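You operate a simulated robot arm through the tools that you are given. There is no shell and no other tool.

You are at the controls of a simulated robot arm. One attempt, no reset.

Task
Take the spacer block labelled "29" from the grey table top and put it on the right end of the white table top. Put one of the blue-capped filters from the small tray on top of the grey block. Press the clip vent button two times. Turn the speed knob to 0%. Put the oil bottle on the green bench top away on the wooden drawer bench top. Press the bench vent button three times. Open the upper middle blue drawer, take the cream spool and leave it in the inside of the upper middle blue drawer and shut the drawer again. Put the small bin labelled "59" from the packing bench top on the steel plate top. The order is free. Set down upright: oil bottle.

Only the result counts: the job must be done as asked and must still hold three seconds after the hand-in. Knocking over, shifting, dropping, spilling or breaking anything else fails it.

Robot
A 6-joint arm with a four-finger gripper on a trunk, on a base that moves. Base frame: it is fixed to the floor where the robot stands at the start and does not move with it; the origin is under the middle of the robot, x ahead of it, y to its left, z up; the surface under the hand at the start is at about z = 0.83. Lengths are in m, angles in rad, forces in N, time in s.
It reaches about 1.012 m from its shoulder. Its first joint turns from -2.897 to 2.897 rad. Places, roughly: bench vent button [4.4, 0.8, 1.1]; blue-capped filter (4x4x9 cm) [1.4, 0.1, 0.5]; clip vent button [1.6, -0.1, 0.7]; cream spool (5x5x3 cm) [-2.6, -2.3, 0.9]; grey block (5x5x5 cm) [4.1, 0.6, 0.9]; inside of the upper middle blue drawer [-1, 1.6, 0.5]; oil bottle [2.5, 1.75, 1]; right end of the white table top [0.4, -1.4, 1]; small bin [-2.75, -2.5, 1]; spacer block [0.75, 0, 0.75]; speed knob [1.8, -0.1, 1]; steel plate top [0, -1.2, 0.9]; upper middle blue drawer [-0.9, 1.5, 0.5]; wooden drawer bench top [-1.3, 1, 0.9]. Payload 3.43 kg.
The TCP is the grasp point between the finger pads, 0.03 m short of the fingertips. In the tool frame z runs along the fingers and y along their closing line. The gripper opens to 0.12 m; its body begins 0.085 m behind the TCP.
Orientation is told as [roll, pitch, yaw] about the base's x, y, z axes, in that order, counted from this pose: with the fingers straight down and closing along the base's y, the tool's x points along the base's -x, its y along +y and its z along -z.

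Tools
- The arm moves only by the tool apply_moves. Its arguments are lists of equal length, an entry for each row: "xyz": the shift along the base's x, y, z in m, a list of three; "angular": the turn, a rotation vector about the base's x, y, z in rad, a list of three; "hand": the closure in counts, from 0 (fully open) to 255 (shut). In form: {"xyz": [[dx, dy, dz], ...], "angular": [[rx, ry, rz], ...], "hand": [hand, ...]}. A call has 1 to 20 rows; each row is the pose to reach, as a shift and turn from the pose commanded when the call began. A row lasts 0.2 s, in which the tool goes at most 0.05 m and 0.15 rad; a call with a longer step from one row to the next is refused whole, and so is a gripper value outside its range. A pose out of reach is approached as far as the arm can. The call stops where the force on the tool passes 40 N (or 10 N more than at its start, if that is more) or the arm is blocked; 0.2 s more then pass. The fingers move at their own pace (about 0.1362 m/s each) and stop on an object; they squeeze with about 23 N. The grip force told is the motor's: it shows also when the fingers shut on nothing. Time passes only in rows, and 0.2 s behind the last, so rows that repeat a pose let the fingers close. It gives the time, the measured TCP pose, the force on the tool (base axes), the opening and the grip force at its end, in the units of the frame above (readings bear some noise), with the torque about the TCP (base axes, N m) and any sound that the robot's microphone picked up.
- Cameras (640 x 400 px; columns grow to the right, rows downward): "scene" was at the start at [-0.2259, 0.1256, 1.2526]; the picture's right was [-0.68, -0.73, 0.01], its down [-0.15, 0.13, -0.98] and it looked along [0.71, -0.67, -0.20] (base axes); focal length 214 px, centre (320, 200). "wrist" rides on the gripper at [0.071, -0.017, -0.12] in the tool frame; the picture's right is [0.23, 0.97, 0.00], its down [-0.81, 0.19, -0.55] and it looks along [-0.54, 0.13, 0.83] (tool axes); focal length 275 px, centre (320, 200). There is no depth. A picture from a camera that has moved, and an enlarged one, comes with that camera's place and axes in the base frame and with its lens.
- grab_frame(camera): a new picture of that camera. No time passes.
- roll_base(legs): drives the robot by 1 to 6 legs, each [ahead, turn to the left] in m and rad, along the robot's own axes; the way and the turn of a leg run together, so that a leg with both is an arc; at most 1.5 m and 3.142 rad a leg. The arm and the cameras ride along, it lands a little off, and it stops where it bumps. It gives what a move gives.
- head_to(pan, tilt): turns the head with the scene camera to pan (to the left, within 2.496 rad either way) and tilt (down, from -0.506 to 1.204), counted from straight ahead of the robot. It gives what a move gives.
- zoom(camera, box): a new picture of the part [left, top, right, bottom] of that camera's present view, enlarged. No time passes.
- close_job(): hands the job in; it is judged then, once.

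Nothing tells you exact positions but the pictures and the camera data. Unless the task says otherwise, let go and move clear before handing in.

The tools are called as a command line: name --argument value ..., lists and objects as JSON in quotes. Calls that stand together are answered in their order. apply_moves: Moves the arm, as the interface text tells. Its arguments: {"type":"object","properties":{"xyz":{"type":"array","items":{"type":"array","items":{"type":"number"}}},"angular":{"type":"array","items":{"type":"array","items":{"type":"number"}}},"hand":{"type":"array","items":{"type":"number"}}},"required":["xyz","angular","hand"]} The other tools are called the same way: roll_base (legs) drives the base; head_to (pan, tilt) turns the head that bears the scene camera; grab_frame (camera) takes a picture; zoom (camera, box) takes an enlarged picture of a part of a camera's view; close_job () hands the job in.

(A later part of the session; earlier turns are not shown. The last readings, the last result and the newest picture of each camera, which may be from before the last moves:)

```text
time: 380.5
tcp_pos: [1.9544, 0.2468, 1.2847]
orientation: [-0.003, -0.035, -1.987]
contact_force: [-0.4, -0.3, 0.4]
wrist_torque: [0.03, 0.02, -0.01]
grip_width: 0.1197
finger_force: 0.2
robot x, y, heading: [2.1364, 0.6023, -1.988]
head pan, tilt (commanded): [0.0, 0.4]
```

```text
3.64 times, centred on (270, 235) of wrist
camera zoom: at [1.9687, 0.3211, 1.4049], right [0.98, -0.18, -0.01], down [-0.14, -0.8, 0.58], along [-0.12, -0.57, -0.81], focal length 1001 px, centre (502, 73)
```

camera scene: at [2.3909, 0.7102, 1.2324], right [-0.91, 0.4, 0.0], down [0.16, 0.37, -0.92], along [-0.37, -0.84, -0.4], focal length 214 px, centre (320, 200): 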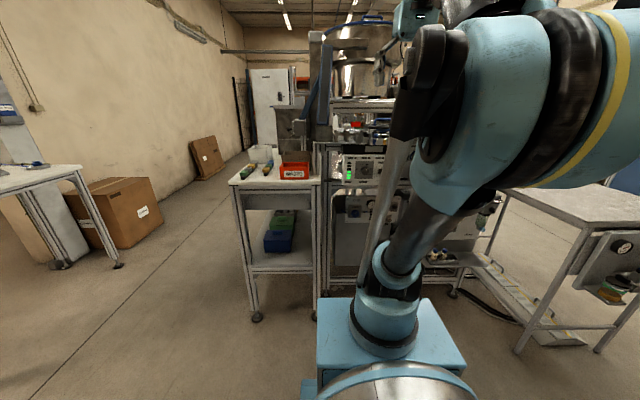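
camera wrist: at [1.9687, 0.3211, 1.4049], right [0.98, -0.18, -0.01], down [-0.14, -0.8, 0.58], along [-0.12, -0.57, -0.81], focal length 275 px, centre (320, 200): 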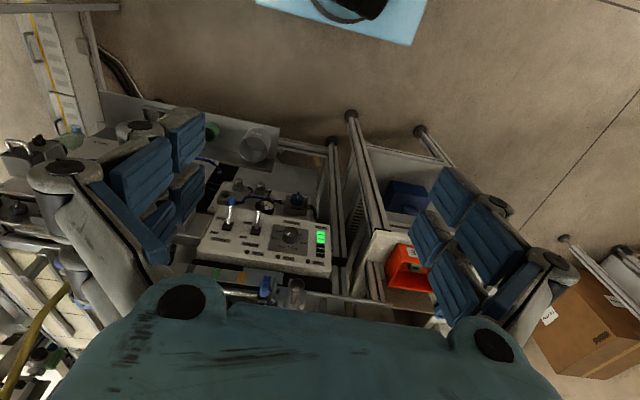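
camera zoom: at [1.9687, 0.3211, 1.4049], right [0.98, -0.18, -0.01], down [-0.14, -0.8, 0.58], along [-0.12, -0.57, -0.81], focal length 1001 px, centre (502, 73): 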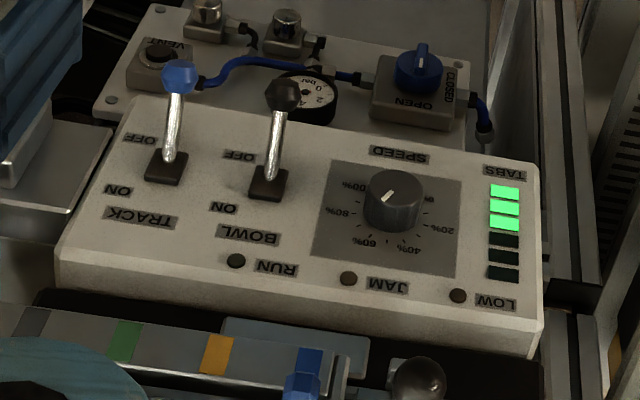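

The knob sits at about (1.822, -0.083, 0.972) on a vertical panel facing (0.37, 0.93), pointer near 64%; it must turn about 165° counter-clockwise to 0%. For more arm room I turn the base along the aisle so the arm works to its left.

roll_base --legs '[[0.0, -1.56], [-0.16, 0.0]]'

head_to --pan 1.4 --tilt 0.4

grab_frame --camera "scene"

zoom --camera "scene" --box '[240, 120, 440, 260]'

```text
time: 385.8
tcp_pos: [1.8349, 0.7612, 1.2893]
orientation: [-0.001, -0.045, 2.725]
contact_force: [3.2, -0.6, 0.1]
wrist_torque: [0.08, 0.23, 0.01]
grip_width: 0.12
finger_force: 0.0
robot x, y, heading: [2.1818, 0.5782, 2.761]
head pan, tilt (commanded): [0.0, 0.4]
stopped in leg 2: the robot was blocked; the commanded pose is now the measured one
```

```text
time: 387.3
tcp_pos: [1.8379, 0.7604, 1.2887]
orientation: [-0.003, -0.047, 2.723]
contact_force: [-0.3, -0.3, -0.4]
wrist_torque: [-0.01, 0.01, 0.03]
grip_width: 0.1201
finger_force: 0.1
robot x, y, heading: [2.1811, 0.5753, 2.758]
head pan, tilt (commanded): [1.4, 0.4]
```

```text
taken
camera scene: at [2.3332, 0.2111, 1.2334], right [-0.85, 0.53, -0.01], down [0.22, 0.33, -0.92], along [-0.48, -0.79, -0.39], focal length 214 px, centre (320, 200)
```

scene: 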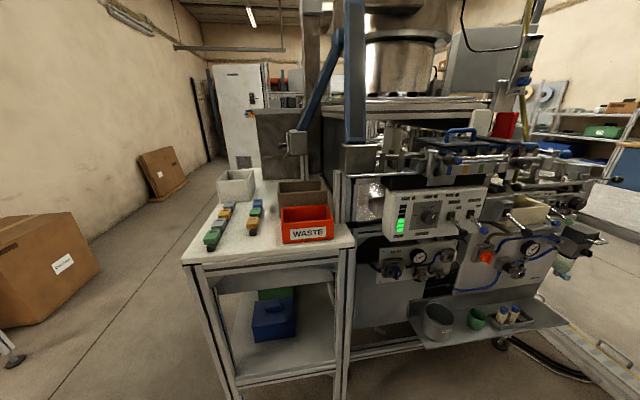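

```text
2.86 times, centred on (340, 190) of scene
camera zoom: at [2.3332, 0.2111, 1.2334], right [-0.85, 0.53, -0.01], down [0.22, 0.33, -0.92], along [-0.48, -0.79, -0.39], focal length 613 px, centre (263, 229)
```

zoom: 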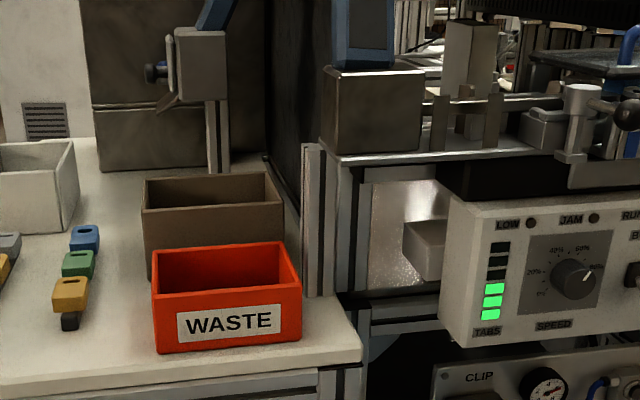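

The base was blocked after 5 cm - something is behind it. I look around to see what it touched.

head_to --pan 2.4 --tilt 0.8

grab_frame --camera "scene"

head_to --pan -2.4 --tilt 0.8

grab_frame --camera "scene"

head_to --pan 1.6 --tilt 1.1

grab_frame --camera "scene"

```text
time: 388.6
tcp_pos: [1.8365, 0.761, 1.2896]
orientation: [-0.005, -0.045, 2.723]
contact_force: [-0.1, -0.1, -0.1]
wrist_torque: [0.0, -0.02, 0.03]
grip_width: 0.1202
finger_force: 0.1
robot x, y, heading: [2.1819, 0.579, 2.76]
head pan, tilt (commanded): [2.4, 0.799]
```

```text
taken
camera scene: at [2.4171, 0.2168, 1.1994], right [-0.9, -0.43, -0.01], down [-0.3, 0.64, -0.7], along [0.31, -0.63, -0.71], focal length 214 px, centre (320, 200)
```

scene: 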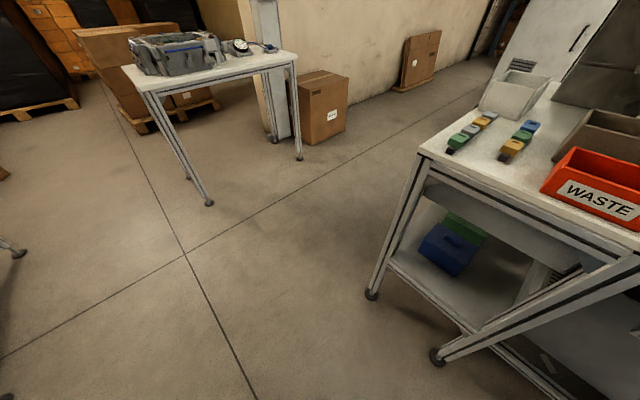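

```text
time: 392.4
tcp_pos: [1.8364, 0.7607, 1.2892]
orientation: [-0.004, -0.047, 2.724]
contact_force: [-0.3, -0.4, 0.0]
wrist_torque: [0.01, 0.0, -0.02]
grip_width: 0.1198
finger_force: 0.2
robot x, y, heading: [2.1816, 0.5768, 2.758]
head pan, tilt (commanded): [-2.4, 0.799]
```

```text
taken
camera scene: at [2.4579, 0.318, 1.1993], right [0.35, -0.94, 0.01], down [-0.66, -0.26, -0.7], along [0.66, 0.24, -0.71], focal length 214 px, centre (320, 200)
```

scene: 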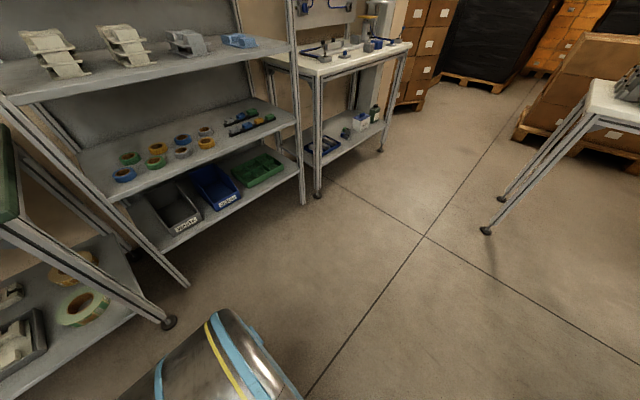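

```text
time: 395.7
tcp_pos: [1.8364, 0.7612, 1.2892]
orientation: [-0.004, -0.045, 2.723]
contact_force: [0.2, 0.0, 0.7]
wrist_torque: [0.01, 0.02, 0.01]
grip_width: 0.1202
finger_force: 0.1
robot x, y, heading: [2.1812, 0.5806, 2.76]
head pan, tilt (commanded): [1.6, 1.1]
```

```text
taken
camera scene: at [2.3608, 0.2303, 1.1768], right [-0.94, 0.35, -0.01], down [0.31, 0.83, -0.45], along [-0.15, -0.43, -0.89], focal length 214 px, centre (320, 200)
```

scene: 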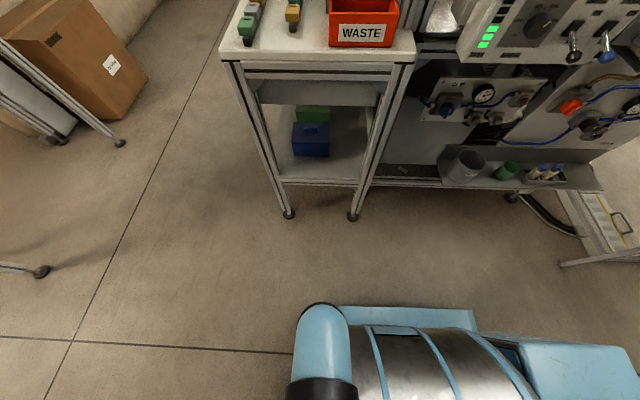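

head_to --pan 0.0 --tilt 0.1

grab_frame --camera "scene"

head_to --pan -1.0 --tilt 0.3

grab_frame --camera "scene"

grab_frame --camera "wrist"

```text
time: 397.4
tcp_pos: [1.8349, 0.7619, 1.2892]
orientation: [-0.005, -0.048, 2.724]
contact_force: [0.0, 0.2, 0.0]
wrist_torque: [0.03, 0.0, 0.01]
grip_width: 0.1201
finger_force: 0.1
robot x, y, heading: [2.1794, 0.574, 2.763]
head pan, tilt (commanded): [0.0, 0.099]
```

```text
taken
camera scene: at [2.2962, 0.3243, 1.2603], right [0.37, 0.93, 0.0], down [0.1, -0.04, -0.99], along [-0.92, 0.37, -0.11], focal length 214 px, centre (320, 200)
```

scene: 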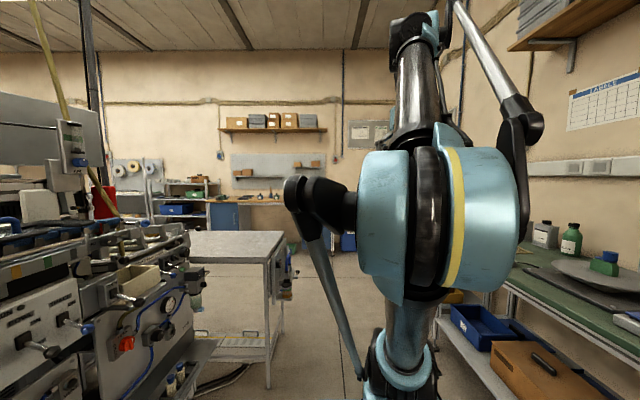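

```text
time: 398.6
tcp_pos: [1.8368, 0.7596, 1.289]
orientation: [-0.003, -0.047, 2.726]
contact_force: [-0.6, -0.1, 0.5]
wrist_torque: [0.01, -0.01, -0.01]
grip_width: 0.1199
finger_force: 0.0
robot x, y, heading: [2.1837, 0.5773, 2.756]
head pan, tilt (commanded): [-1.0, 0.3]
```

```text
taken
camera scene: at [2.3643, 0.3816, 1.2423], right [0.98, 0.19, 0.01], down [0.07, -0.29, -0.95], along [-0.18, 0.94, -0.3], focal length 214 px, centre (320, 200)
```

scene: 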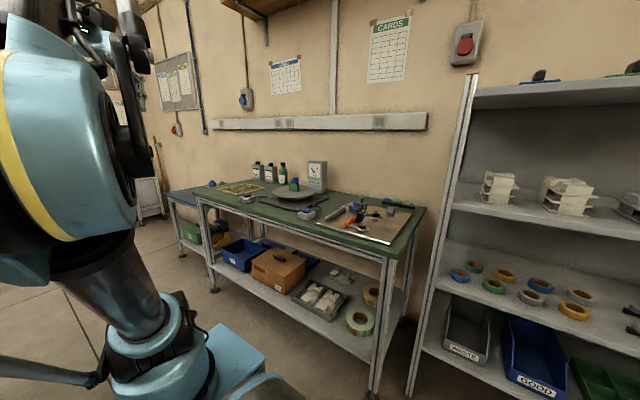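

```text
taken
camera wrist: at [1.9123, 0.7447, 1.4082], right [-0.18, -0.98, -0.01], down [-0.79, 0.14, 0.59], along [-0.58, 0.12, -0.81], focal length 275 px, centre (320, 200)
```

wrist: 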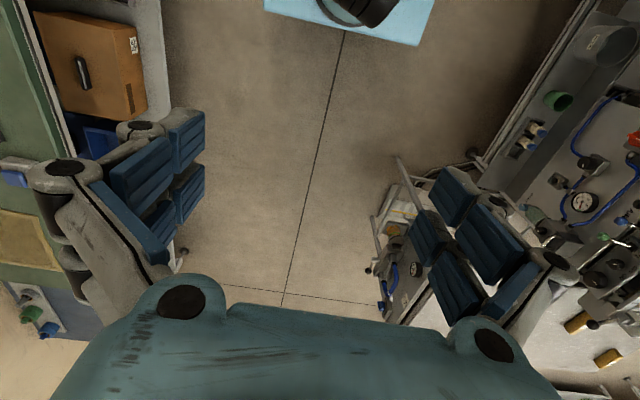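

The blockage looks like the retracted elbow against the robot's own head, not furniture. I extend the arm forward a bit, level it, and retry the small backward move.

apply_moves --xyz '[[-0.03, 0.012, 0], [-0.06, 0.025, 0], [-0.1, 0.04, 0]]' --angular '[[-0.019, -0.043, 0], [-0.019, -0.043, 0], [-0.019, -0.043, 0]]' --hand '[0, 0, 0]'

roll_base --legs '[[-0.1, 0.0]]'

```text
time: 399.4
tcp_pos: [1.7386, 0.8014, 1.2897]
orientation: [-0.003, -0.002, 2.726]
contact_force: [0.8, -1.0, 0.6]
wrist_torque: [0.05, 0.07, 0.0]
grip_width: 0.1202
finger_force: 0.1
robot x, y, heading: [2.1798, 0.5772, 2.76]
head pan, tilt (commanded): [-1.0, 0.3]
```

```text
time: 400.6
tcp_pos: [1.8294, 0.7648, 1.2902]
orientation: [-0.001, 0.0, 2.724]
contact_force: [-1.5, 0.3, 0.5]
wrist_torque: [0.0, 0.03, 0.01]
grip_width: 0.1203
finger_force: 0.1
robot x, y, heading: [2.2705, 0.5401, 2.763]
head pan, tilt (commanded): [-1.0, 0.3]
```

It moves freely now. I swing the arm round to the left, in front of the knob.

apply_moves --xyz '[[-0.032, -0.032, 0], [-0.064, -0.065, 0], [-0.096, -0.098, 0], [-0.119, -0.137, 0], [-0.129, -0.18, 0], [-0.134, -0.224, 0], [-0.132, -0.268, 0], [-0.126, -0.312, 0], [-0.114, -0.355, 0], [-0.096, -0.395, 0], [-0.072, -0.432, 0], [-0.044, -0.467, 0], [-0.014, -0.499, 0], [0.019, -0.528, 0], [0.054, -0.553, 0], [0.091, -0.575, 0]]' --angular '[[0, 0, 0.099], [0, 0, 0.198], [0, 0, 0.297], [0, 0, 0.396], [0, 0, 0.495], [0, 0, 0.594], [0, 0, 0.693], [0, 0, 0.792], [0, 0, 0.891], [0, 0, 0.99], [0, 0, 1.089], [0, 0, 1.188], [0, 0, 1.287], [0, 0, 1.386], [0, 0, 1.485], [0, 0, 1.585]]' --hand '[0, 0, 0, 0, 0, 0, 0, 0, 0, 0, 0, 0, 0, 0, 0, 0]'

head_to --pan 1.2 --tilt 0.3

grab_frame --camera "scene"

grab_frame --camera "wrist"

```text
time: 404.0
tcp_pos: [1.9371, 0.1848, 1.2983]
orientation: [0.0, -0.014, -1.974]
contact_force: [-0.7, 0.5, -0.6]
wrist_torque: [-0.01, -0.01, -0.01]
grip_width: 0.12
finger_force: 0.1
robot x, y, heading: [2.2741, 0.5408, 2.759]
head pan, tilt (commanded): [-1.0, 0.3]
```

```text
time: 406.0
tcp_pos: [1.9374, 0.1843, 1.2973]
orientation: [-0.003, -0.014, -1.974]
contact_force: [0.0, -0.8, 0.0]
wrist_torque: [-0.01, -0.01, -0.04]
grip_width: 0.1198
finger_force: 0.1
robot x, y, heading: [2.2706, 0.537, 2.76]
head pan, tilt (commanded): [1.201, 0.3]
```

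```text
taken
camera scene: at [2.4105, 0.1845, 1.2425], right [-0.73, 0.68, -0.01], down [0.21, 0.21, -0.95], along [-0.65, -0.7, -0.3], focal length 214 px, centre (320, 200)
```

scene: 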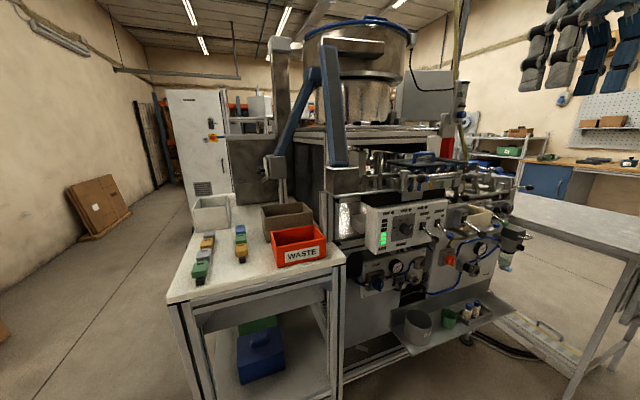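

```text
taken
camera wrist: at [1.9498, 0.2579, 1.4197], right [0.99, -0.17, 0.0], down [-0.14, -0.81, 0.56], along [-0.1, -0.56, -0.83], focal length 275 px, centre (320, 200)
```

wrist: 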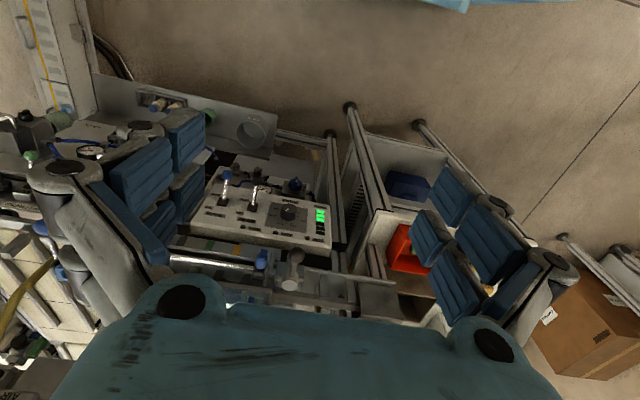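

Now I pitch the hand forward to horizontal and lower it to a standoff 13 cm in front of the panel at knob height.

apply_moves --xyz '[[-0.006, -0.013, -0.03], [-0.012, -0.026, -0.06], [-0.018, -0.04, -0.09], [-0.024, -0.053, -0.12], [-0.03, -0.066, -0.15], [-0.037, -0.08, -0.18], [-0.043, -0.093, -0.21], [-0.049, -0.106, -0.24], [-0.055, -0.12, -0.27], [-0.061, -0.133, -0.3], [-0.067, -0.146, -0.325]]' --angular '[[-0.13, 0.0555, 0], [-0.26, 0.111, 0], [-0.39, 0.166, 0], [-0.52, 0.222, 0], [-0.65, 0.277, 0], [-0.78, 0.333, 0], [-0.91, 0.388, 0], [-1.04, 0.444, 0], [-1.17, 0.499, 0], [-1.3, 0.555, 0], [-1.4325, 0.61, 0]]' --hand '[0, 0, 0, 20, 40, 60, 80, 100, 110, 110, 110]'

grab_frame --camera "wrist"

zoom --camera "scene" --box '[300, 130, 500, 280]'

```text
time: 408.4
tcp_pos: [1.8685, 0.0392, 0.9706]
orientation: [1.517, -1.568, 2.794]
contact_force: [0.0, 0.3, 0.5]
wrist_torque: [0.03, 0.0, 0.04]
grip_width: 0.068
finger_force: 0.0
robot x, y, heading: [2.272, 0.5429, 2.758]
head pan, tilt (commanded): [1.201, 0.3]
```

```text
taken
camera wrist: at [1.9, 0.1566, 0.902], right [0.9, -0.38, -0.23], down [0.39, 0.43, 0.81], along [-0.21, -0.82, 0.54], focal length 275 px, centre (320, 200)
```

wrist: 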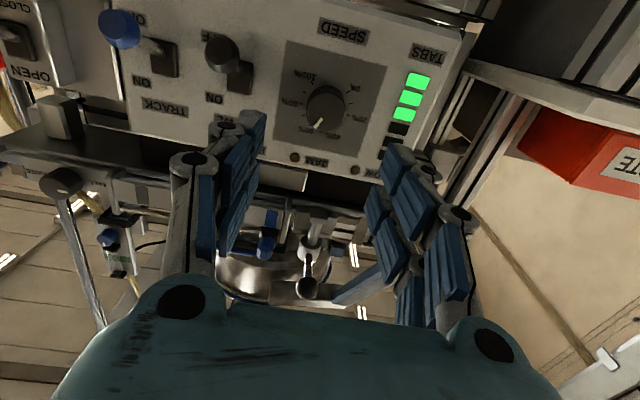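

```text
2.67 times, centred on (400, 205) of scene
camera zoom: at [2.4106, 0.1846, 1.2425], right [-0.73, 0.68, -0.01], down [0.21, 0.21, -0.95], along [-0.65, -0.7, -0.3], focal length 572 px, centre (107, 187)
```

zoom: 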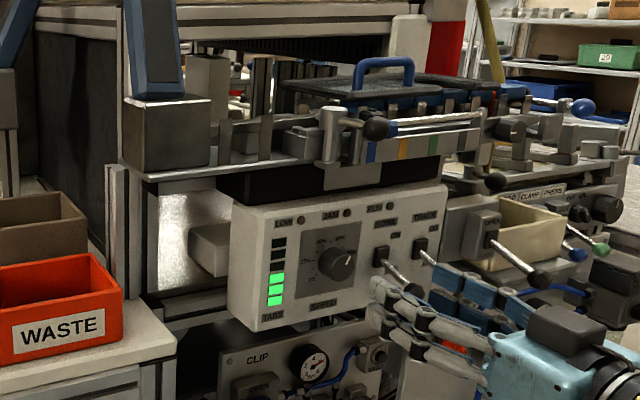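

zoom --camera "wrist" --box '[220, 30, 440, 180]'

zoom --camera "scene" --box '[370, 180, 470, 260]'

```text
2.67 times, centred on (330, 105) of wrist
camera zoom: at [1.9, 0.1566, 0.902], right [0.9, -0.38, -0.23], down [0.39, 0.43, 0.81], along [-0.21, -0.82, 0.54], focal length 734 px, centre (293, 453)
```

zoom: 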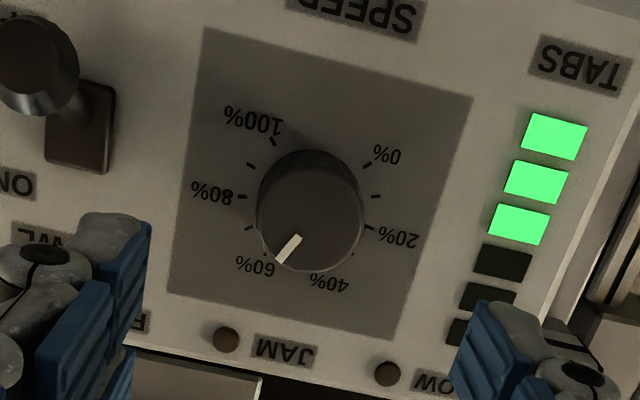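

```text
5.00 times, centred on (420, 220) of scene
camera zoom: at [2.4106, 0.1846, 1.2425], right [-0.73, 0.68, -0.01], down [0.21, 0.21, -0.95], along [-0.65, -0.7, -0.3], focal length 1072 px, centre (-180, 100)
```

zoom: 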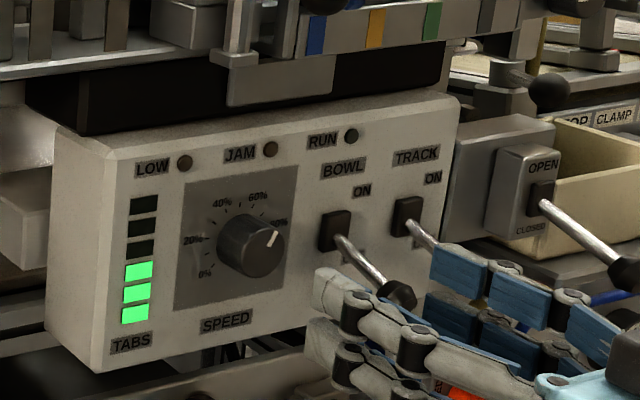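

The pointer reads about 56%, so roughly 150° counter-clockwise is needed. To keep the fingers clear of the BOWL lever I roll the hand 90° first so it closes vertically around the knob.

apply_moves --xyz '[[0, 0, 0], [0, 0, -0.001], [0.001, 0, -0.002], [0.001, 0, -0.003], [0.001, 0, -0.004], [0.002, -0.001, -0.005], [0.002, -0.001, -0.005], [0.003, -0.001, -0.005], [0.003, -0.001, -0.005], [0.003, -0.001, -0.005], [0.003, -0.001, -0.005]]' --angular '[[-0.056, -0.131, 0], [-0.112, -0.263, 0], [-0.168, -0.394, 0], [-0.224, -0.525, 0], [-0.28, -0.657, 0], [-0.336, -0.788, 0], [-0.392, -0.92, 0], [-0.448, -1.051, 0], [-0.504, -1.182, 0], [-0.56, -1.314, 0], [-0.616, -1.445, 0]]' --hand '[110, 110, 120, 125, 130, 134, 134, 134, 134, 134, 134]'

grab_frame --camera "wrist"

zoom --camera "scene" --box '[370, 160, 490, 260]'

```text
time: 410.8
tcp_pos: [1.8686, 0.0373, 0.9667]
orientation: [1.55, -0.002, 2.744]
contact_force: [0.0, 0.6, 0.0]
wrist_torque: [0.0, -0.01, 0.01]
grip_width: 0.0571
finger_force: 0.1
out of reach, approached as far as the arm can: row 11
robot x, y, heading: [2.2699, 0.5359, 2.761]
head pan, tilt (commanded): [1.201, 0.3]
```

```text
taken
camera wrist: at [1.9801, 0.1212, 0.955], right [0.2, -0.11, 0.97], down [-0.53, 0.82, 0.2], along [-0.82, -0.56, 0.11], focal length 275 px, centre (320, 200)
```

wrist: 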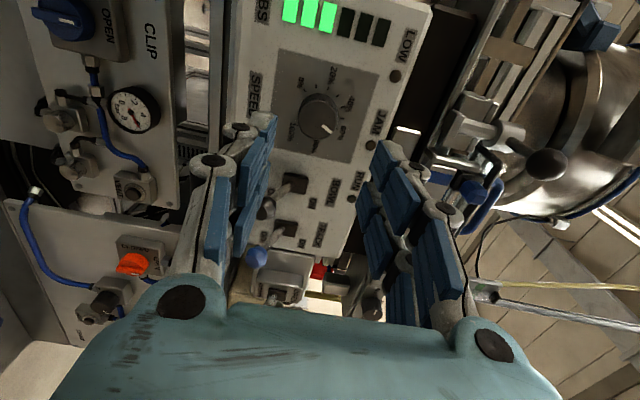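

```text
4.00 times, centred on (430, 210) of scene
camera zoom: at [2.4106, 0.1844, 1.2425], right [-0.73, 0.68, -0.01], down [0.21, 0.21, -0.95], along [-0.65, -0.7, -0.3], focal length 858 px, centre (-120, 160)
```

zoom: 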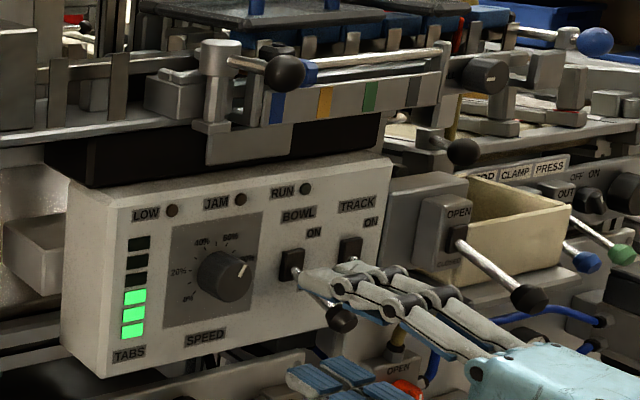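

apply_moves --xyz '[[-0.005, -0.019, -0.002], [-0.013, -0.0375, -0.004], [-0.0205, -0.056, -0.004], [-0.028, -0.0745, -0.004], [-0.0325, -0.084, -0.004]]' --angular '[[0, 0, 0], [0, 0, 0], [0, 0, 0], [0, 0, 0], [0, 0, 0]]' --hand '[134, 134, 134, 134, 134]'

grab_frame --camera "wrist"

zoom --camera "scene" --box '[370, 160, 490, 260]'

```text
time: 412.0
tcp_pos: [1.8331, -0.045, 0.9628]
orientation: [1.552, -0.001, 2.742]
contact_force: [-0.7, -0.3, 0.3]
wrist_torque: [-0.01, 0.03, -0.02]
grip_width: 0.057
finger_force: 0.0
out of reach, approached as far as the arm can: row 1
robot x, y, heading: [2.2694, 0.5386, 2.761]
head pan, tilt (commanded): [1.201, 0.3]
```

```text
taken
camera wrist: at [1.9456, 0.0387, 0.9495], right [0.21, -0.11, 0.97], down [-0.53, 0.82, 0.2], along [-0.82, -0.56, 0.11], focal length 275 px, centre (320, 200)
```

wrist: 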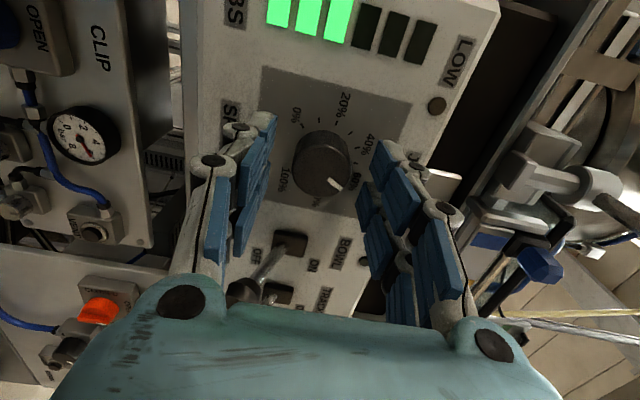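

```text
4.00 times, centred on (430, 210) of scene
camera zoom: at [2.4105, 0.1844, 1.2425], right [-0.73, 0.68, -0.01], down [0.21, 0.21, -0.95], along [-0.65, -0.7, -0.3], focal length 858 px, centre (-120, 160)
```

zoom: 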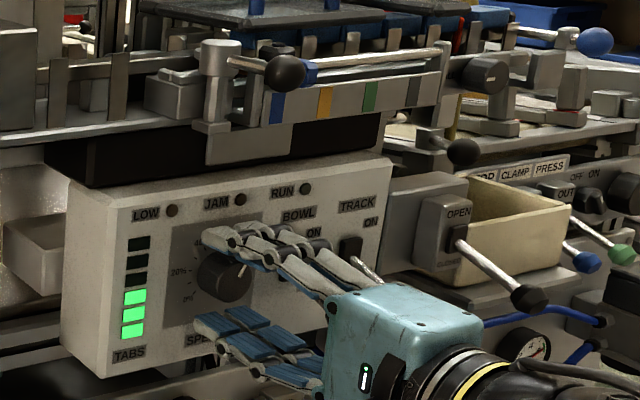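

The knob is centred between upper and lower fingers. I go 12 mm further and grip it.

apply_moves --xyz '[[-0.0025, -0.006, 0], [-0.0047, -0.011, 0], [-0.0047, -0.011, 0], [-0.0047, -0.011, 0], [-0.0047, -0.011, 0]]' --angular '[[0, 0, 0], [0, 0, 0], [0, 0, 0], [0, 0, 0], [0, 0, 0]]' --hand '[134, 134, 180, 255, 255]'

grab_frame --camera "wrist"

```text
time: 412.7
tcp_pos: [1.8414, -0.0549, 0.9658]
orientation: [1.552, -0.014, 2.743]
contact_force: [5.7, 40.1, 8.0]
wrist_torque: [-1.27, 0.28, -0.44]
grip_width: 0.0423
finger_force: 5.4
robot x, y, heading: [2.2721, 0.5398, 2.763]
head pan, tilt (commanded): [1.201, 0.3]
stopped in row 3: the force on the tool passed its limit at 50 N (the readings are from after the stop); the commanded pose is now the measured one
```

```text
taken
camera wrist: at [1.9535, 0.0277, 0.9509], right [0.22, -0.11, 0.97], down [-0.53, 0.82, 0.21], along [-0.82, -0.56, 0.12], focal length 275 px, centre (320, 200)
```

wrist: 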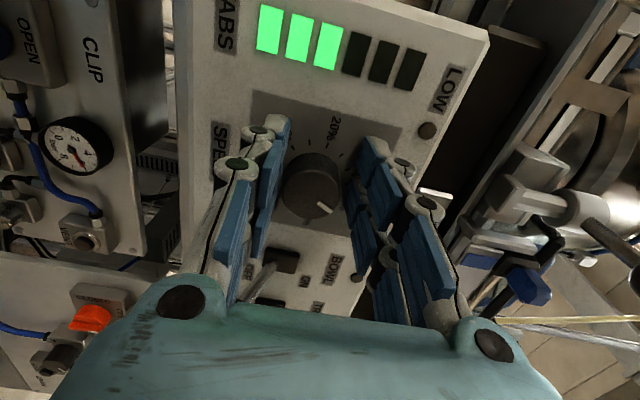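

The fingertips touched the panel while closing. I open slightly, back off 6 mm, recentre, and close again.

apply_moves --xyz '[[0.0024, 0.0056, 0], [0.0024, 0.0056, 0], [-0.003, 0.008, -0.002], [-0.0082, 0.0101, -0.003], [-0.0082, 0.0101, -0.003]]' --angular '[[0, 0, 0], [0, 0, 0], [-0.003, -0.007, 0], [-0.0054, -0.0129, 0], [-0.0054, -0.0129, 0]]' --hand '[134, 134, 134, 134, 134]'

grab_frame --camera "wrist"

```text
time: 413.9
tcp_pos: [1.8315, -0.0481, 0.9605]
orientation: [1.551, 0.001, 2.743]
contact_force: [-0.9, 0.6, 0.2]
wrist_torque: [0.04, -0.02, 0.0]
grip_width: 0.0571
finger_force: 0.1
robot x, y, heading: [2.2731, 0.5403, 2.759]
head pan, tilt (commanded): [1.201, 0.3]
```

```text
taken
camera wrist: at [1.9444, 0.035, 0.9477], right [0.2, -0.11, 0.97], down [-0.53, 0.82, 0.2], along [-0.82, -0.56, 0.11], focal length 275 px, centre (320, 200)
```

wrist: 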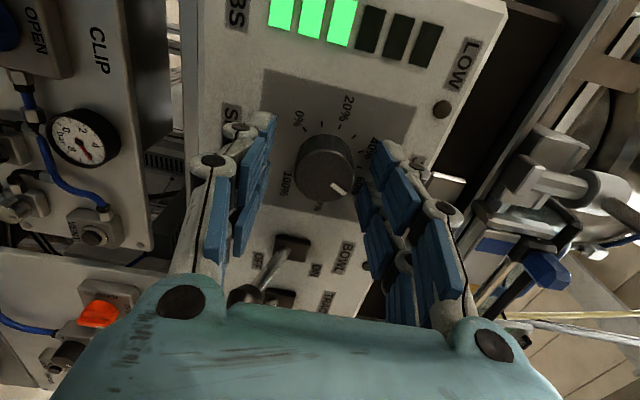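

apply_moves --xyz '[[0, 0.001, 0.002], [0, 0.001, 0.002], [0, 0.001, 0.002], [0, 0.001, 0.002]]' --angular '[[0, 0, 0], [0, 0, 0], [0, 0, 0], [0, 0, 0]]' --hand '[150, 180, 255, 255]'

grab_frame --camera "wrist"

```text
time: 414.9
tcp_pos: [1.8329, -0.0477, 0.9618]
orientation: [1.553, -0.001, 2.744]
contact_force: [-2.1, -3.1, 14.4]
wrist_torque: [-0.54, 0.21, 0.15]
grip_width: 0.0323
finger_force: 45.6
robot x, y, heading: [2.2723, 0.5383, 2.759]
head pan, tilt (commanded): [1.201, 0.3]
```

```text
taken
camera wrist: at [1.9447, 0.0364, 0.9498], right [0.2, -0.11, 0.97], down [-0.53, 0.82, 0.2], along [-0.82, -0.56, 0.11], focal length 275 px, centre (320, 200)
```

wrist: 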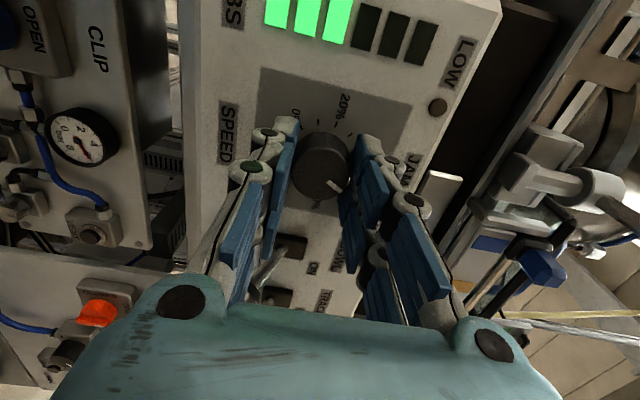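

zoom --camera "wrist" --box '[260, 100, 400, 220]'

zoom --camera "scene" --box '[395, 190, 455, 240]'

```text
3.33 times, centred on (330, 160) of wrist
camera zoom: at [1.9447, 0.0364, 0.9498], right [0.2, -0.11, 0.97], down [-0.53, 0.82, 0.2], along [-0.82, -0.56, 0.11], focal length 918 px, centre (287, 333)
```

zoom: 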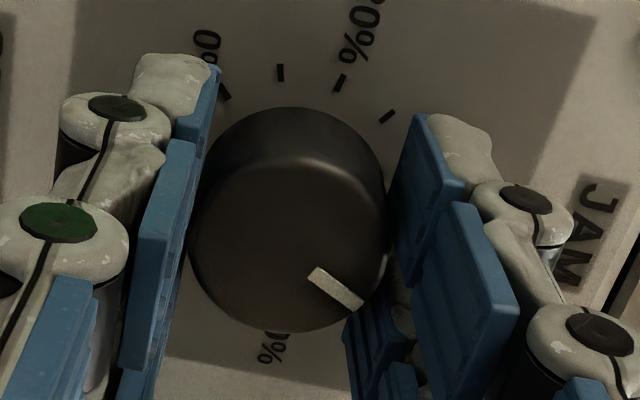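

```text
8.00 times, centred on (425, 215) of scene
camera zoom: at [2.4108, 0.1847, 1.2425], right [-0.73, 0.68, -0.01], down [0.21, 0.21, -0.95], along [-0.65, -0.7, -0.3], focal length 1716 px, centre (-520, 80)
```

zoom: 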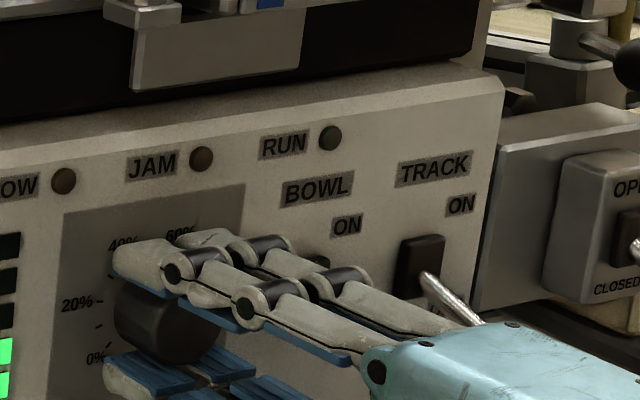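

Gripped on the knob (32 mm). I turn it counter-clockwise in moderate steps, watching forces; first 30°.

apply_moves --xyz '[[0, 0, 0.0005], [0, 0, 0.001], [0, 0, 0.001], [0, 0, 0.001], [0, 0, 0.001]]' --angular '[[0.05, 0.12, 0.0024], [0.1, 0.24, 0.0047], [0.151, 0.36, 0.007], [0.2012, 0.479, 0.0094], [0.2012, 0.479, 0.0094]]' --hand '[255, 255, 255, 255, 255]'

zoom --camera "wrist" --box '[220, 60, 440, 240]'

```text
time: 416.1
tcp_pos: [1.8333, -0.0483, 0.9639]
orientation: [1.55, -0.519, 2.754]
contact_force: [10.5, 11.9, -21.6]
wrist_torque: [0.44, -0.18, 0.21]
grip_width: 0.0322
finger_force: 44.8
robot x, y, heading: [2.2736, 0.5391, 2.757]
head pan, tilt (commanded): [1.201, 0.3]
```

```text
2.22 times, centred on (330, 150) of wrist
camera zoom: at [1.9288, 0.0437, 0.9175], right [0.63, -0.28, 0.73], down [-0.35, 0.74, 0.58], along [-0.7, -0.62, 0.36], focal length 612 px, centre (298, 311)
```

zoom: 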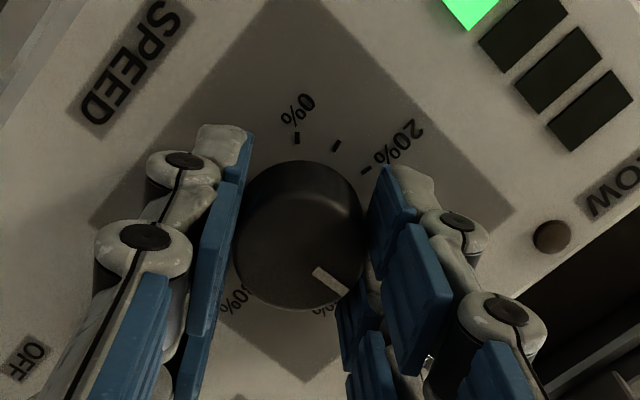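

It turns with the gripper and the mark has moved. I correct 1.3 mm downward and continue 40°.

apply_moves --xyz '[[0, 0, -0.0013], [0, 0, -0.0013], [0, 0, -0.0013], [0, 0, -0.0013], [0, 0, -0.0013], [0, 0, -0.0013]]' --angular '[[0.054, 0.129, 0.0025], [0.108, 0.258, 0.005], [0.163, 0.387, 0.0076], [0.217, 0.516, 0.01], [0.271, 0.645, 0.0126], [0.271, 0.645, 0.0126]]' --hand '[255, 255, 255, 255, 255, 255]'

zoom --camera "wrist" --box '[220, 60, 440, 240]'

```text
time: 417.5
tcp_pos: [1.8357, -0.0483, 0.963]
orientation: [1.522, -1.221, 2.791]
contact_force: [17.4, -6.1, 20.4]
wrist_torque: [-0.64, 0.2, 0.56]
grip_width: 0.0319
finger_force: 44.6
robot x, y, heading: [2.2722, 0.5416, 2.762]
head pan, tilt (commanded): [1.201, 0.3]
```

```text
2.22 times, centred on (330, 150) of wrist
camera zoom: at [1.8884, 0.0607, 0.8944], right [0.92, -0.39, 0.12], down [0.12, 0.53, 0.84], along [-0.39, -0.75, 0.54], focal length 612 px, centre (298, 311)
```

zoom: 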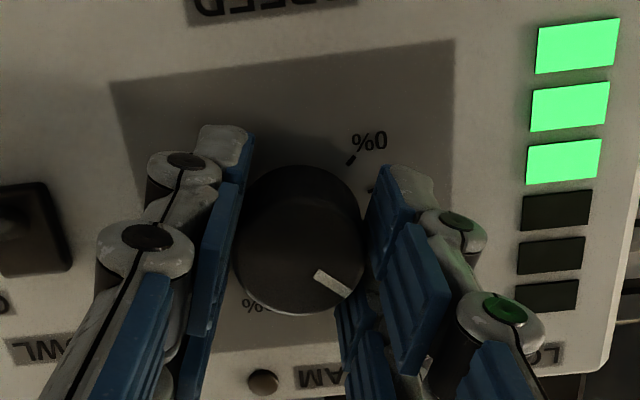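

Total 70° so far. I relieve the side force by about a millimetre and continue another 50°.

apply_moves --xyz '[[0.0009, -0.0004, 0.0012], [0.0009, -0.0004, 0.0012], [0.001, -0.0004, 0.001], [0.0012, -0.0005, 0.001], [0.0015, -0.0006, 0.001], [0.0015, -0.0006, 0.001], [0.0015, -0.0006, 0.001]]' --angular '[[0.056, 0.134, 0.0026], [0.112, 0.267, 0.005], [0.168, 0.4, 0.008], [0.225, 0.535, 0.0105], [0.281, 0.668, 0.013], [0.337, 0.802, 0.0157], [0.337, 0.802, 0.0157]]' --hand '[255, 255, 255, 255, 255, 255, 255]'

zoom --camera "wrist" --box '[220, 60, 440, 240]'

zoom --camera "scene" --box '[370, 160, 490, 260]'

```text
time: 418.4
tcp_pos: [1.8342, -0.0488, 0.9642]
orientation: [-1.358, -1.483, -0.627]
contact_force: [-79.1, 24.6, -6.6]
wrist_torque: [1.24, -0.29, -1.95]
grip_width: 0.0331
finger_force: 45.5
robot x, y, heading: [2.2758, 0.5381, 2.757]
head pan, tilt (commanded): [1.201, 0.3]
stopped in row 4: the force on the tool passed its limit at 40 N (the readings are from after the stop); the commanded pose is now the measured one
```

```text
2.22 times, centred on (330, 150) of wrist
camera zoom: at [1.8628, 0.0718, 0.8993], right [0.87, -0.38, -0.31], down [0.46, 0.39, 0.8], along [-0.18, -0.84, 0.51], focal length 612 px, centre (298, 311)
```

zoom: 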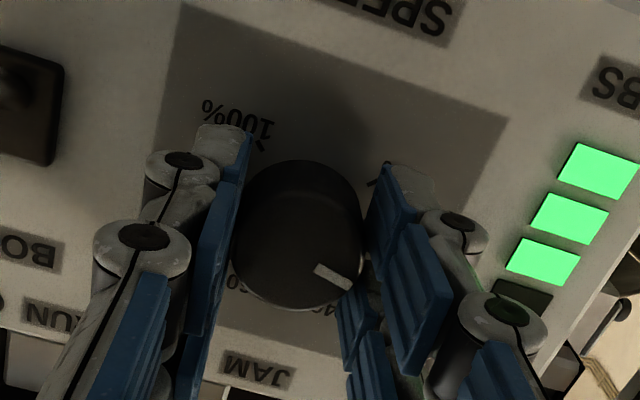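

```text
4.00 times, centred on (430, 210) of scene
camera zoom: at [2.4071, 0.1851, 1.2431], right [-0.73, 0.68, -0.01], down [0.22, 0.21, -0.95], along [-0.65, -0.7, -0.3], focal length 858 px, centre (-120, 160)
```

zoom: 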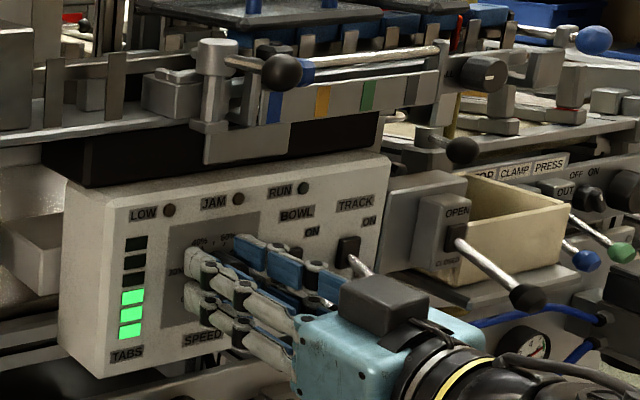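

A side force built up; I open the fingers slightly to release it, keeping clear of the BOWL lever.

apply_moves --xyz '[[0, 0, 0], [0, 0, 0]]' --angular '[[0, 0, 0], [0, 0, 0]]' --hand '[165, 165]'

zoom --camera "wrist" --box '[220, 60, 440, 240]'

```text
time: 419.0
tcp_pos: [1.8436, -0.0526, 0.9659]
orientation: [-1.38, -1.482, -0.587]
contact_force: [-24.1, 0.1, 0.6]
wrist_torque: [-0.03, 0.09, -0.33]
grip_width: 0.0541
finger_force: 9.8
robot x, y, heading: [2.2711, 0.5376, 2.761]
head pan, tilt (commanded): [1.201, 0.3]
```

```text
2.22 times, centred on (330, 150) of wrist
camera zoom: at [1.8697, 0.0688, 0.9002], right [0.88, -0.36, -0.31], down [0.45, 0.4, 0.8], along [-0.17, -0.84, 0.51], focal length 612 px, centre (298, 311)
```

zoom: 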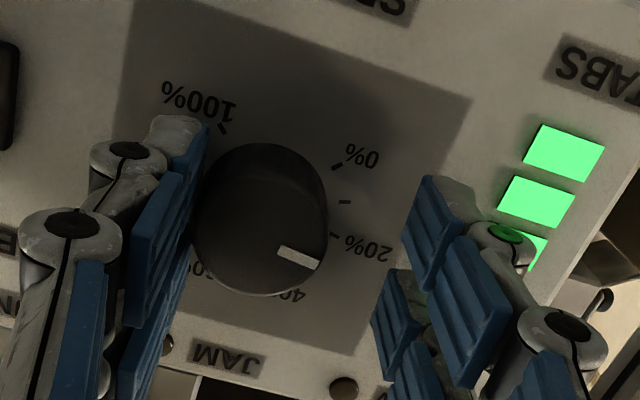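

The pointer is now near 32%. I centre on the knob, retreat 7 cm straight out past the lever balls, and roll the hand back for a second turn.

apply_moves --xyz '[[-0.004, 0.0017, 0], [-0.0083, 0.0035, 0], [-0.0006, 0.0219, 0], [0.0072, 0.0404, 0], [0.0149, 0.0588, 0], [0.0188, 0.068, 0]]' --angular '[[0, 0, 0], [0, 0, 0], [0, 0, 0], [0, 0, 0], [0, 0, 0], [0, 0, 0]]' --hand '[165, 165, 160, 160, 160, 160]'

zoom --camera "wrist" --box '[220, 30, 440, 210]'

zoom --camera "scene" --box '[380, 180, 460, 250]'

```text
time: 420.4
tcp_pos: [1.864, 0.017, 0.966]
orientation: [-1.382, -1.481, -0.585]
contact_force: [1.1, -0.5, -0.1]
wrist_torque: [-0.03, 0.03, 0.0]
grip_width: 0.0446
finger_force: 0.0
robot x, y, heading: [2.2704, 0.542, 2.764]
head pan, tilt (commanded): [1.201, 0.3]
```

```text
2.22 times, centred on (330, 120) of wrist
camera zoom: at [1.889, 0.138, 0.9004], right [0.88, -0.36, -0.31], down [0.45, 0.4, 0.8], along [-0.17, -0.84, 0.51], focal length 612 px, centre (298, 378)
```

zoom: 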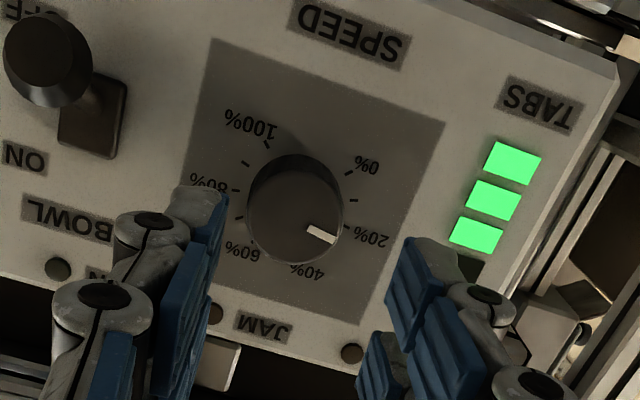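

```text
5.71 times, centred on (420, 215) of scene
camera zoom: at [2.4106, 0.1844, 1.2424], right [-0.73, 0.68, -0.01], down [0.21, 0.21, -0.95], along [-0.65, -0.7, -0.3], focal length 1226 px, centre (-251, 114)
```

zoom: 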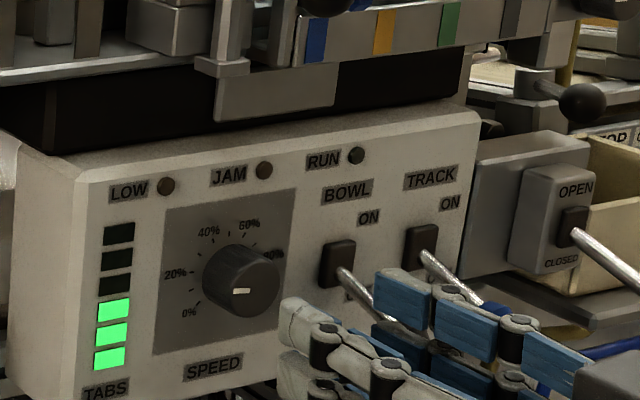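

zoom --camera "scene" --box '[400, 205, 435, 235]'

zoom --camera "wrist" --box '[280, 70, 370, 150]'

```text
13.33 times, centred on (418, 220) of scene
camera zoom: at [2.4106, 0.1844, 1.2424], right [-0.73, 0.68, -0.01], down [0.21, 0.21, -0.95], along [-0.65, -0.7, -0.3], focal length 2860 px, centre (-980, -67)
```

zoom: 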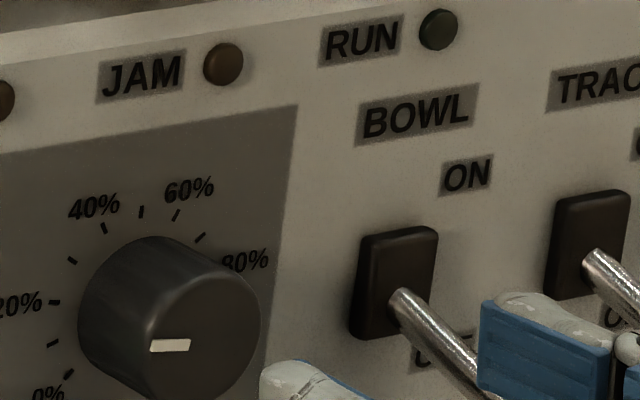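

```text
5.00 times, centred on (325, 110) of wrist
camera zoom: at [1.889, 0.138, 0.9004], right [0.88, -0.36, -0.31], down [0.45, 0.4, 0.8], along [-0.17, -0.84, 0.51], focal length 1376 px, centre (295, 650)
```

zoom: 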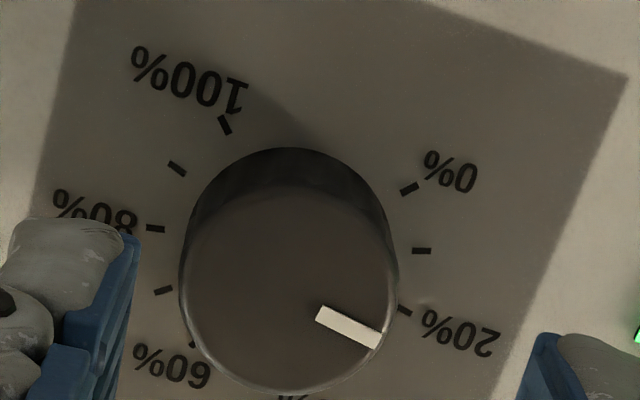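

Measured carefully, the dial spans ±135° and the pointer is now at about 19%, so ~51° counter-clockwise remains. The present hand angle suits that; I advance and grip again.

apply_moves --xyz '[[-0.007, -0.017, -0.001], [-0.0145, -0.034, -0.002], [-0.022, -0.051, -0.0033], [-0.0285, -0.0655, -0.0033]]' --angular '[[0, 0, 0], [0, 0, 0], [0, 0, 0], [0, 0, 0]]' --hand '[160, 160, 160, 160]'

zoom --camera "wrist" --box '[220, 60, 440, 240]'

```text
time: 421.4
tcp_pos: [1.8355, -0.0505, 0.9634]
orientation: [-1.386, -1.481, -0.584]
contact_force: [-0.1, -0.2, -0.2]
wrist_torque: [-0.01, 0.0, -0.03]
grip_width: 0.0447
finger_force: 0.1
robot x, y, heading: [2.2741, 0.5421, 2.76]
head pan, tilt (commanded): [1.201, 0.3]
```

```text
2.22 times, centred on (330, 150) of wrist
camera zoom: at [1.8603, 0.0713, 0.8977], right [0.88, -0.36, -0.32], down [0.45, 0.4, 0.8], along [-0.17, -0.84, 0.51], focal length 612 px, centre (298, 311)
```

zoom: 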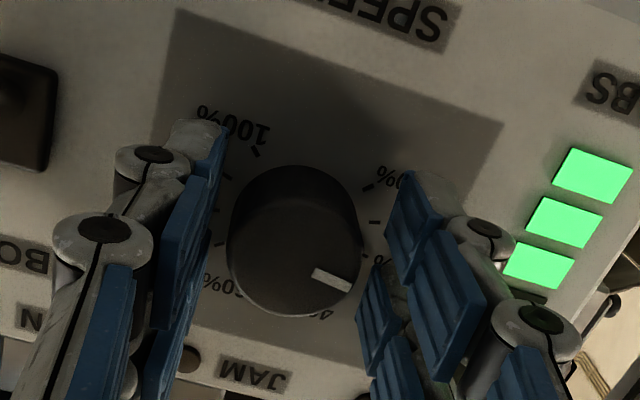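

apply_moves --xyz '[[0, 0, 0], [0, 0, 0], [0, 0, 0]]' --angular '[[0, 0, 0], [0, 0, 0], [0, 0, 0]]' --hand '[190, 255, 255]'

```text
time: 422.2
tcp_pos: [1.8349, -0.05, 0.9628]
orientation: [-1.378, -1.482, -0.591]
contact_force: [-19.4, 2.3, 2.0]
wrist_torque: [0.0, 0.03, -0.66]
grip_width: 0.0324
finger_force: 44.9
robot x, y, heading: [2.2703, 0.5429, 2.761]
head pan, tilt (commanded): [1.201, 0.3]
```

apply_moves --xyz '[[-0.001, 0.0004, 0], [-0.001, 0.0004, 0], [-0.001, 0.0004, 0], [-0.001, 0.0004, 0], [-0.001, 0.0004, 0]]' --angular '[[0, 0, 0], [0.0425, 0.1014, 0.0018], [0.085, 0.203, 0.0037], [0.1276, 0.304, 0.0055], [0.17, 0.4057, 0.0074]]' --hand '[255, 255, 255, 255, 255]'

```text
time: 423.4
tcp_pos: [1.8341, -0.0488, 0.9628]
orientation: [-1.537, -1.039, -0.427]
contact_force: [-10.1, -12.2, -3.7]
wrist_torque: [0.22, -0.11, -0.56]
grip_width: 0.0326
finger_force: 45.1
robot x, y, heading: [2.2763, 0.5383, 2.761]
head pan, tilt (commanded): [1.201, 0.3]
```

apply_moves --xyz '[[0, 0, 0], [0, 0, 0], [0, 0, 0], [0, 0, 0]]' --angular '[[0.0435, 0.1037, 0.0019], [0.087, 0.2075, 0.0038], [0.1305, 0.311, 0.0057], [0.174, 0.415, 0.0076]]' --hand '[255, 255, 255, 255]'

zoom --camera "wrist" --box '[220, 60, 440, 240]'

zoom --camera "scene" --box '[395, 200, 440, 240]'

```text
time: 424.4
tcp_pos: [1.8352, -0.0489, 0.9616]
orientation: [-1.551, -0.592, -0.407]
contact_force: [1.9, -2.2, 1.2]
wrist_torque: [0.29, -0.13, -0.74]
grip_width: 0.032
finger_force: 45.8
robot x, y, heading: [2.2685, 0.54, 2.753]
head pan, tilt (commanded): [1.201, 0.3]
```

```text
2.22 times, centred on (330, 150) of wrist
camera zoom: at [1.8171, 0.0888, 0.941], right [0.33, -0.12, -0.94], down [0.93, 0.2, 0.3], along [0.15, -0.97, 0.18], focal length 612 px, centre (298, 311)
```

zoom: 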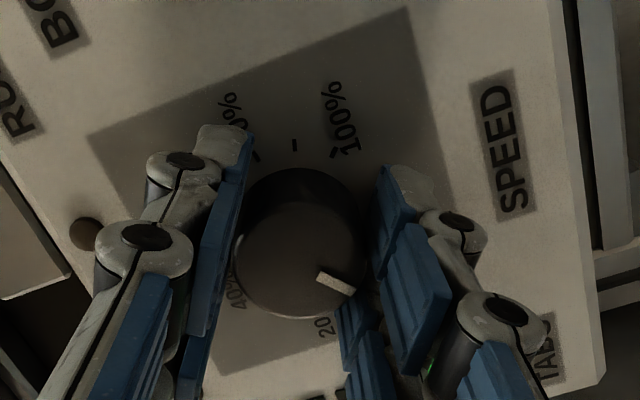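

```text
10.00 times, centred on (418, 220) of scene
camera zoom: at [2.4107, 0.1844, 1.2424], right [-0.73, 0.68, -0.01], down [0.21, 0.21, -0.95], along [-0.65, -0.7, -0.3], focal length 2145 px, centre (-655, 0)
```

zoom: 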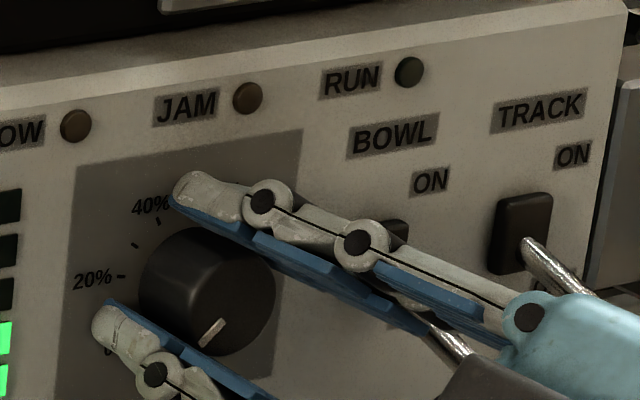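

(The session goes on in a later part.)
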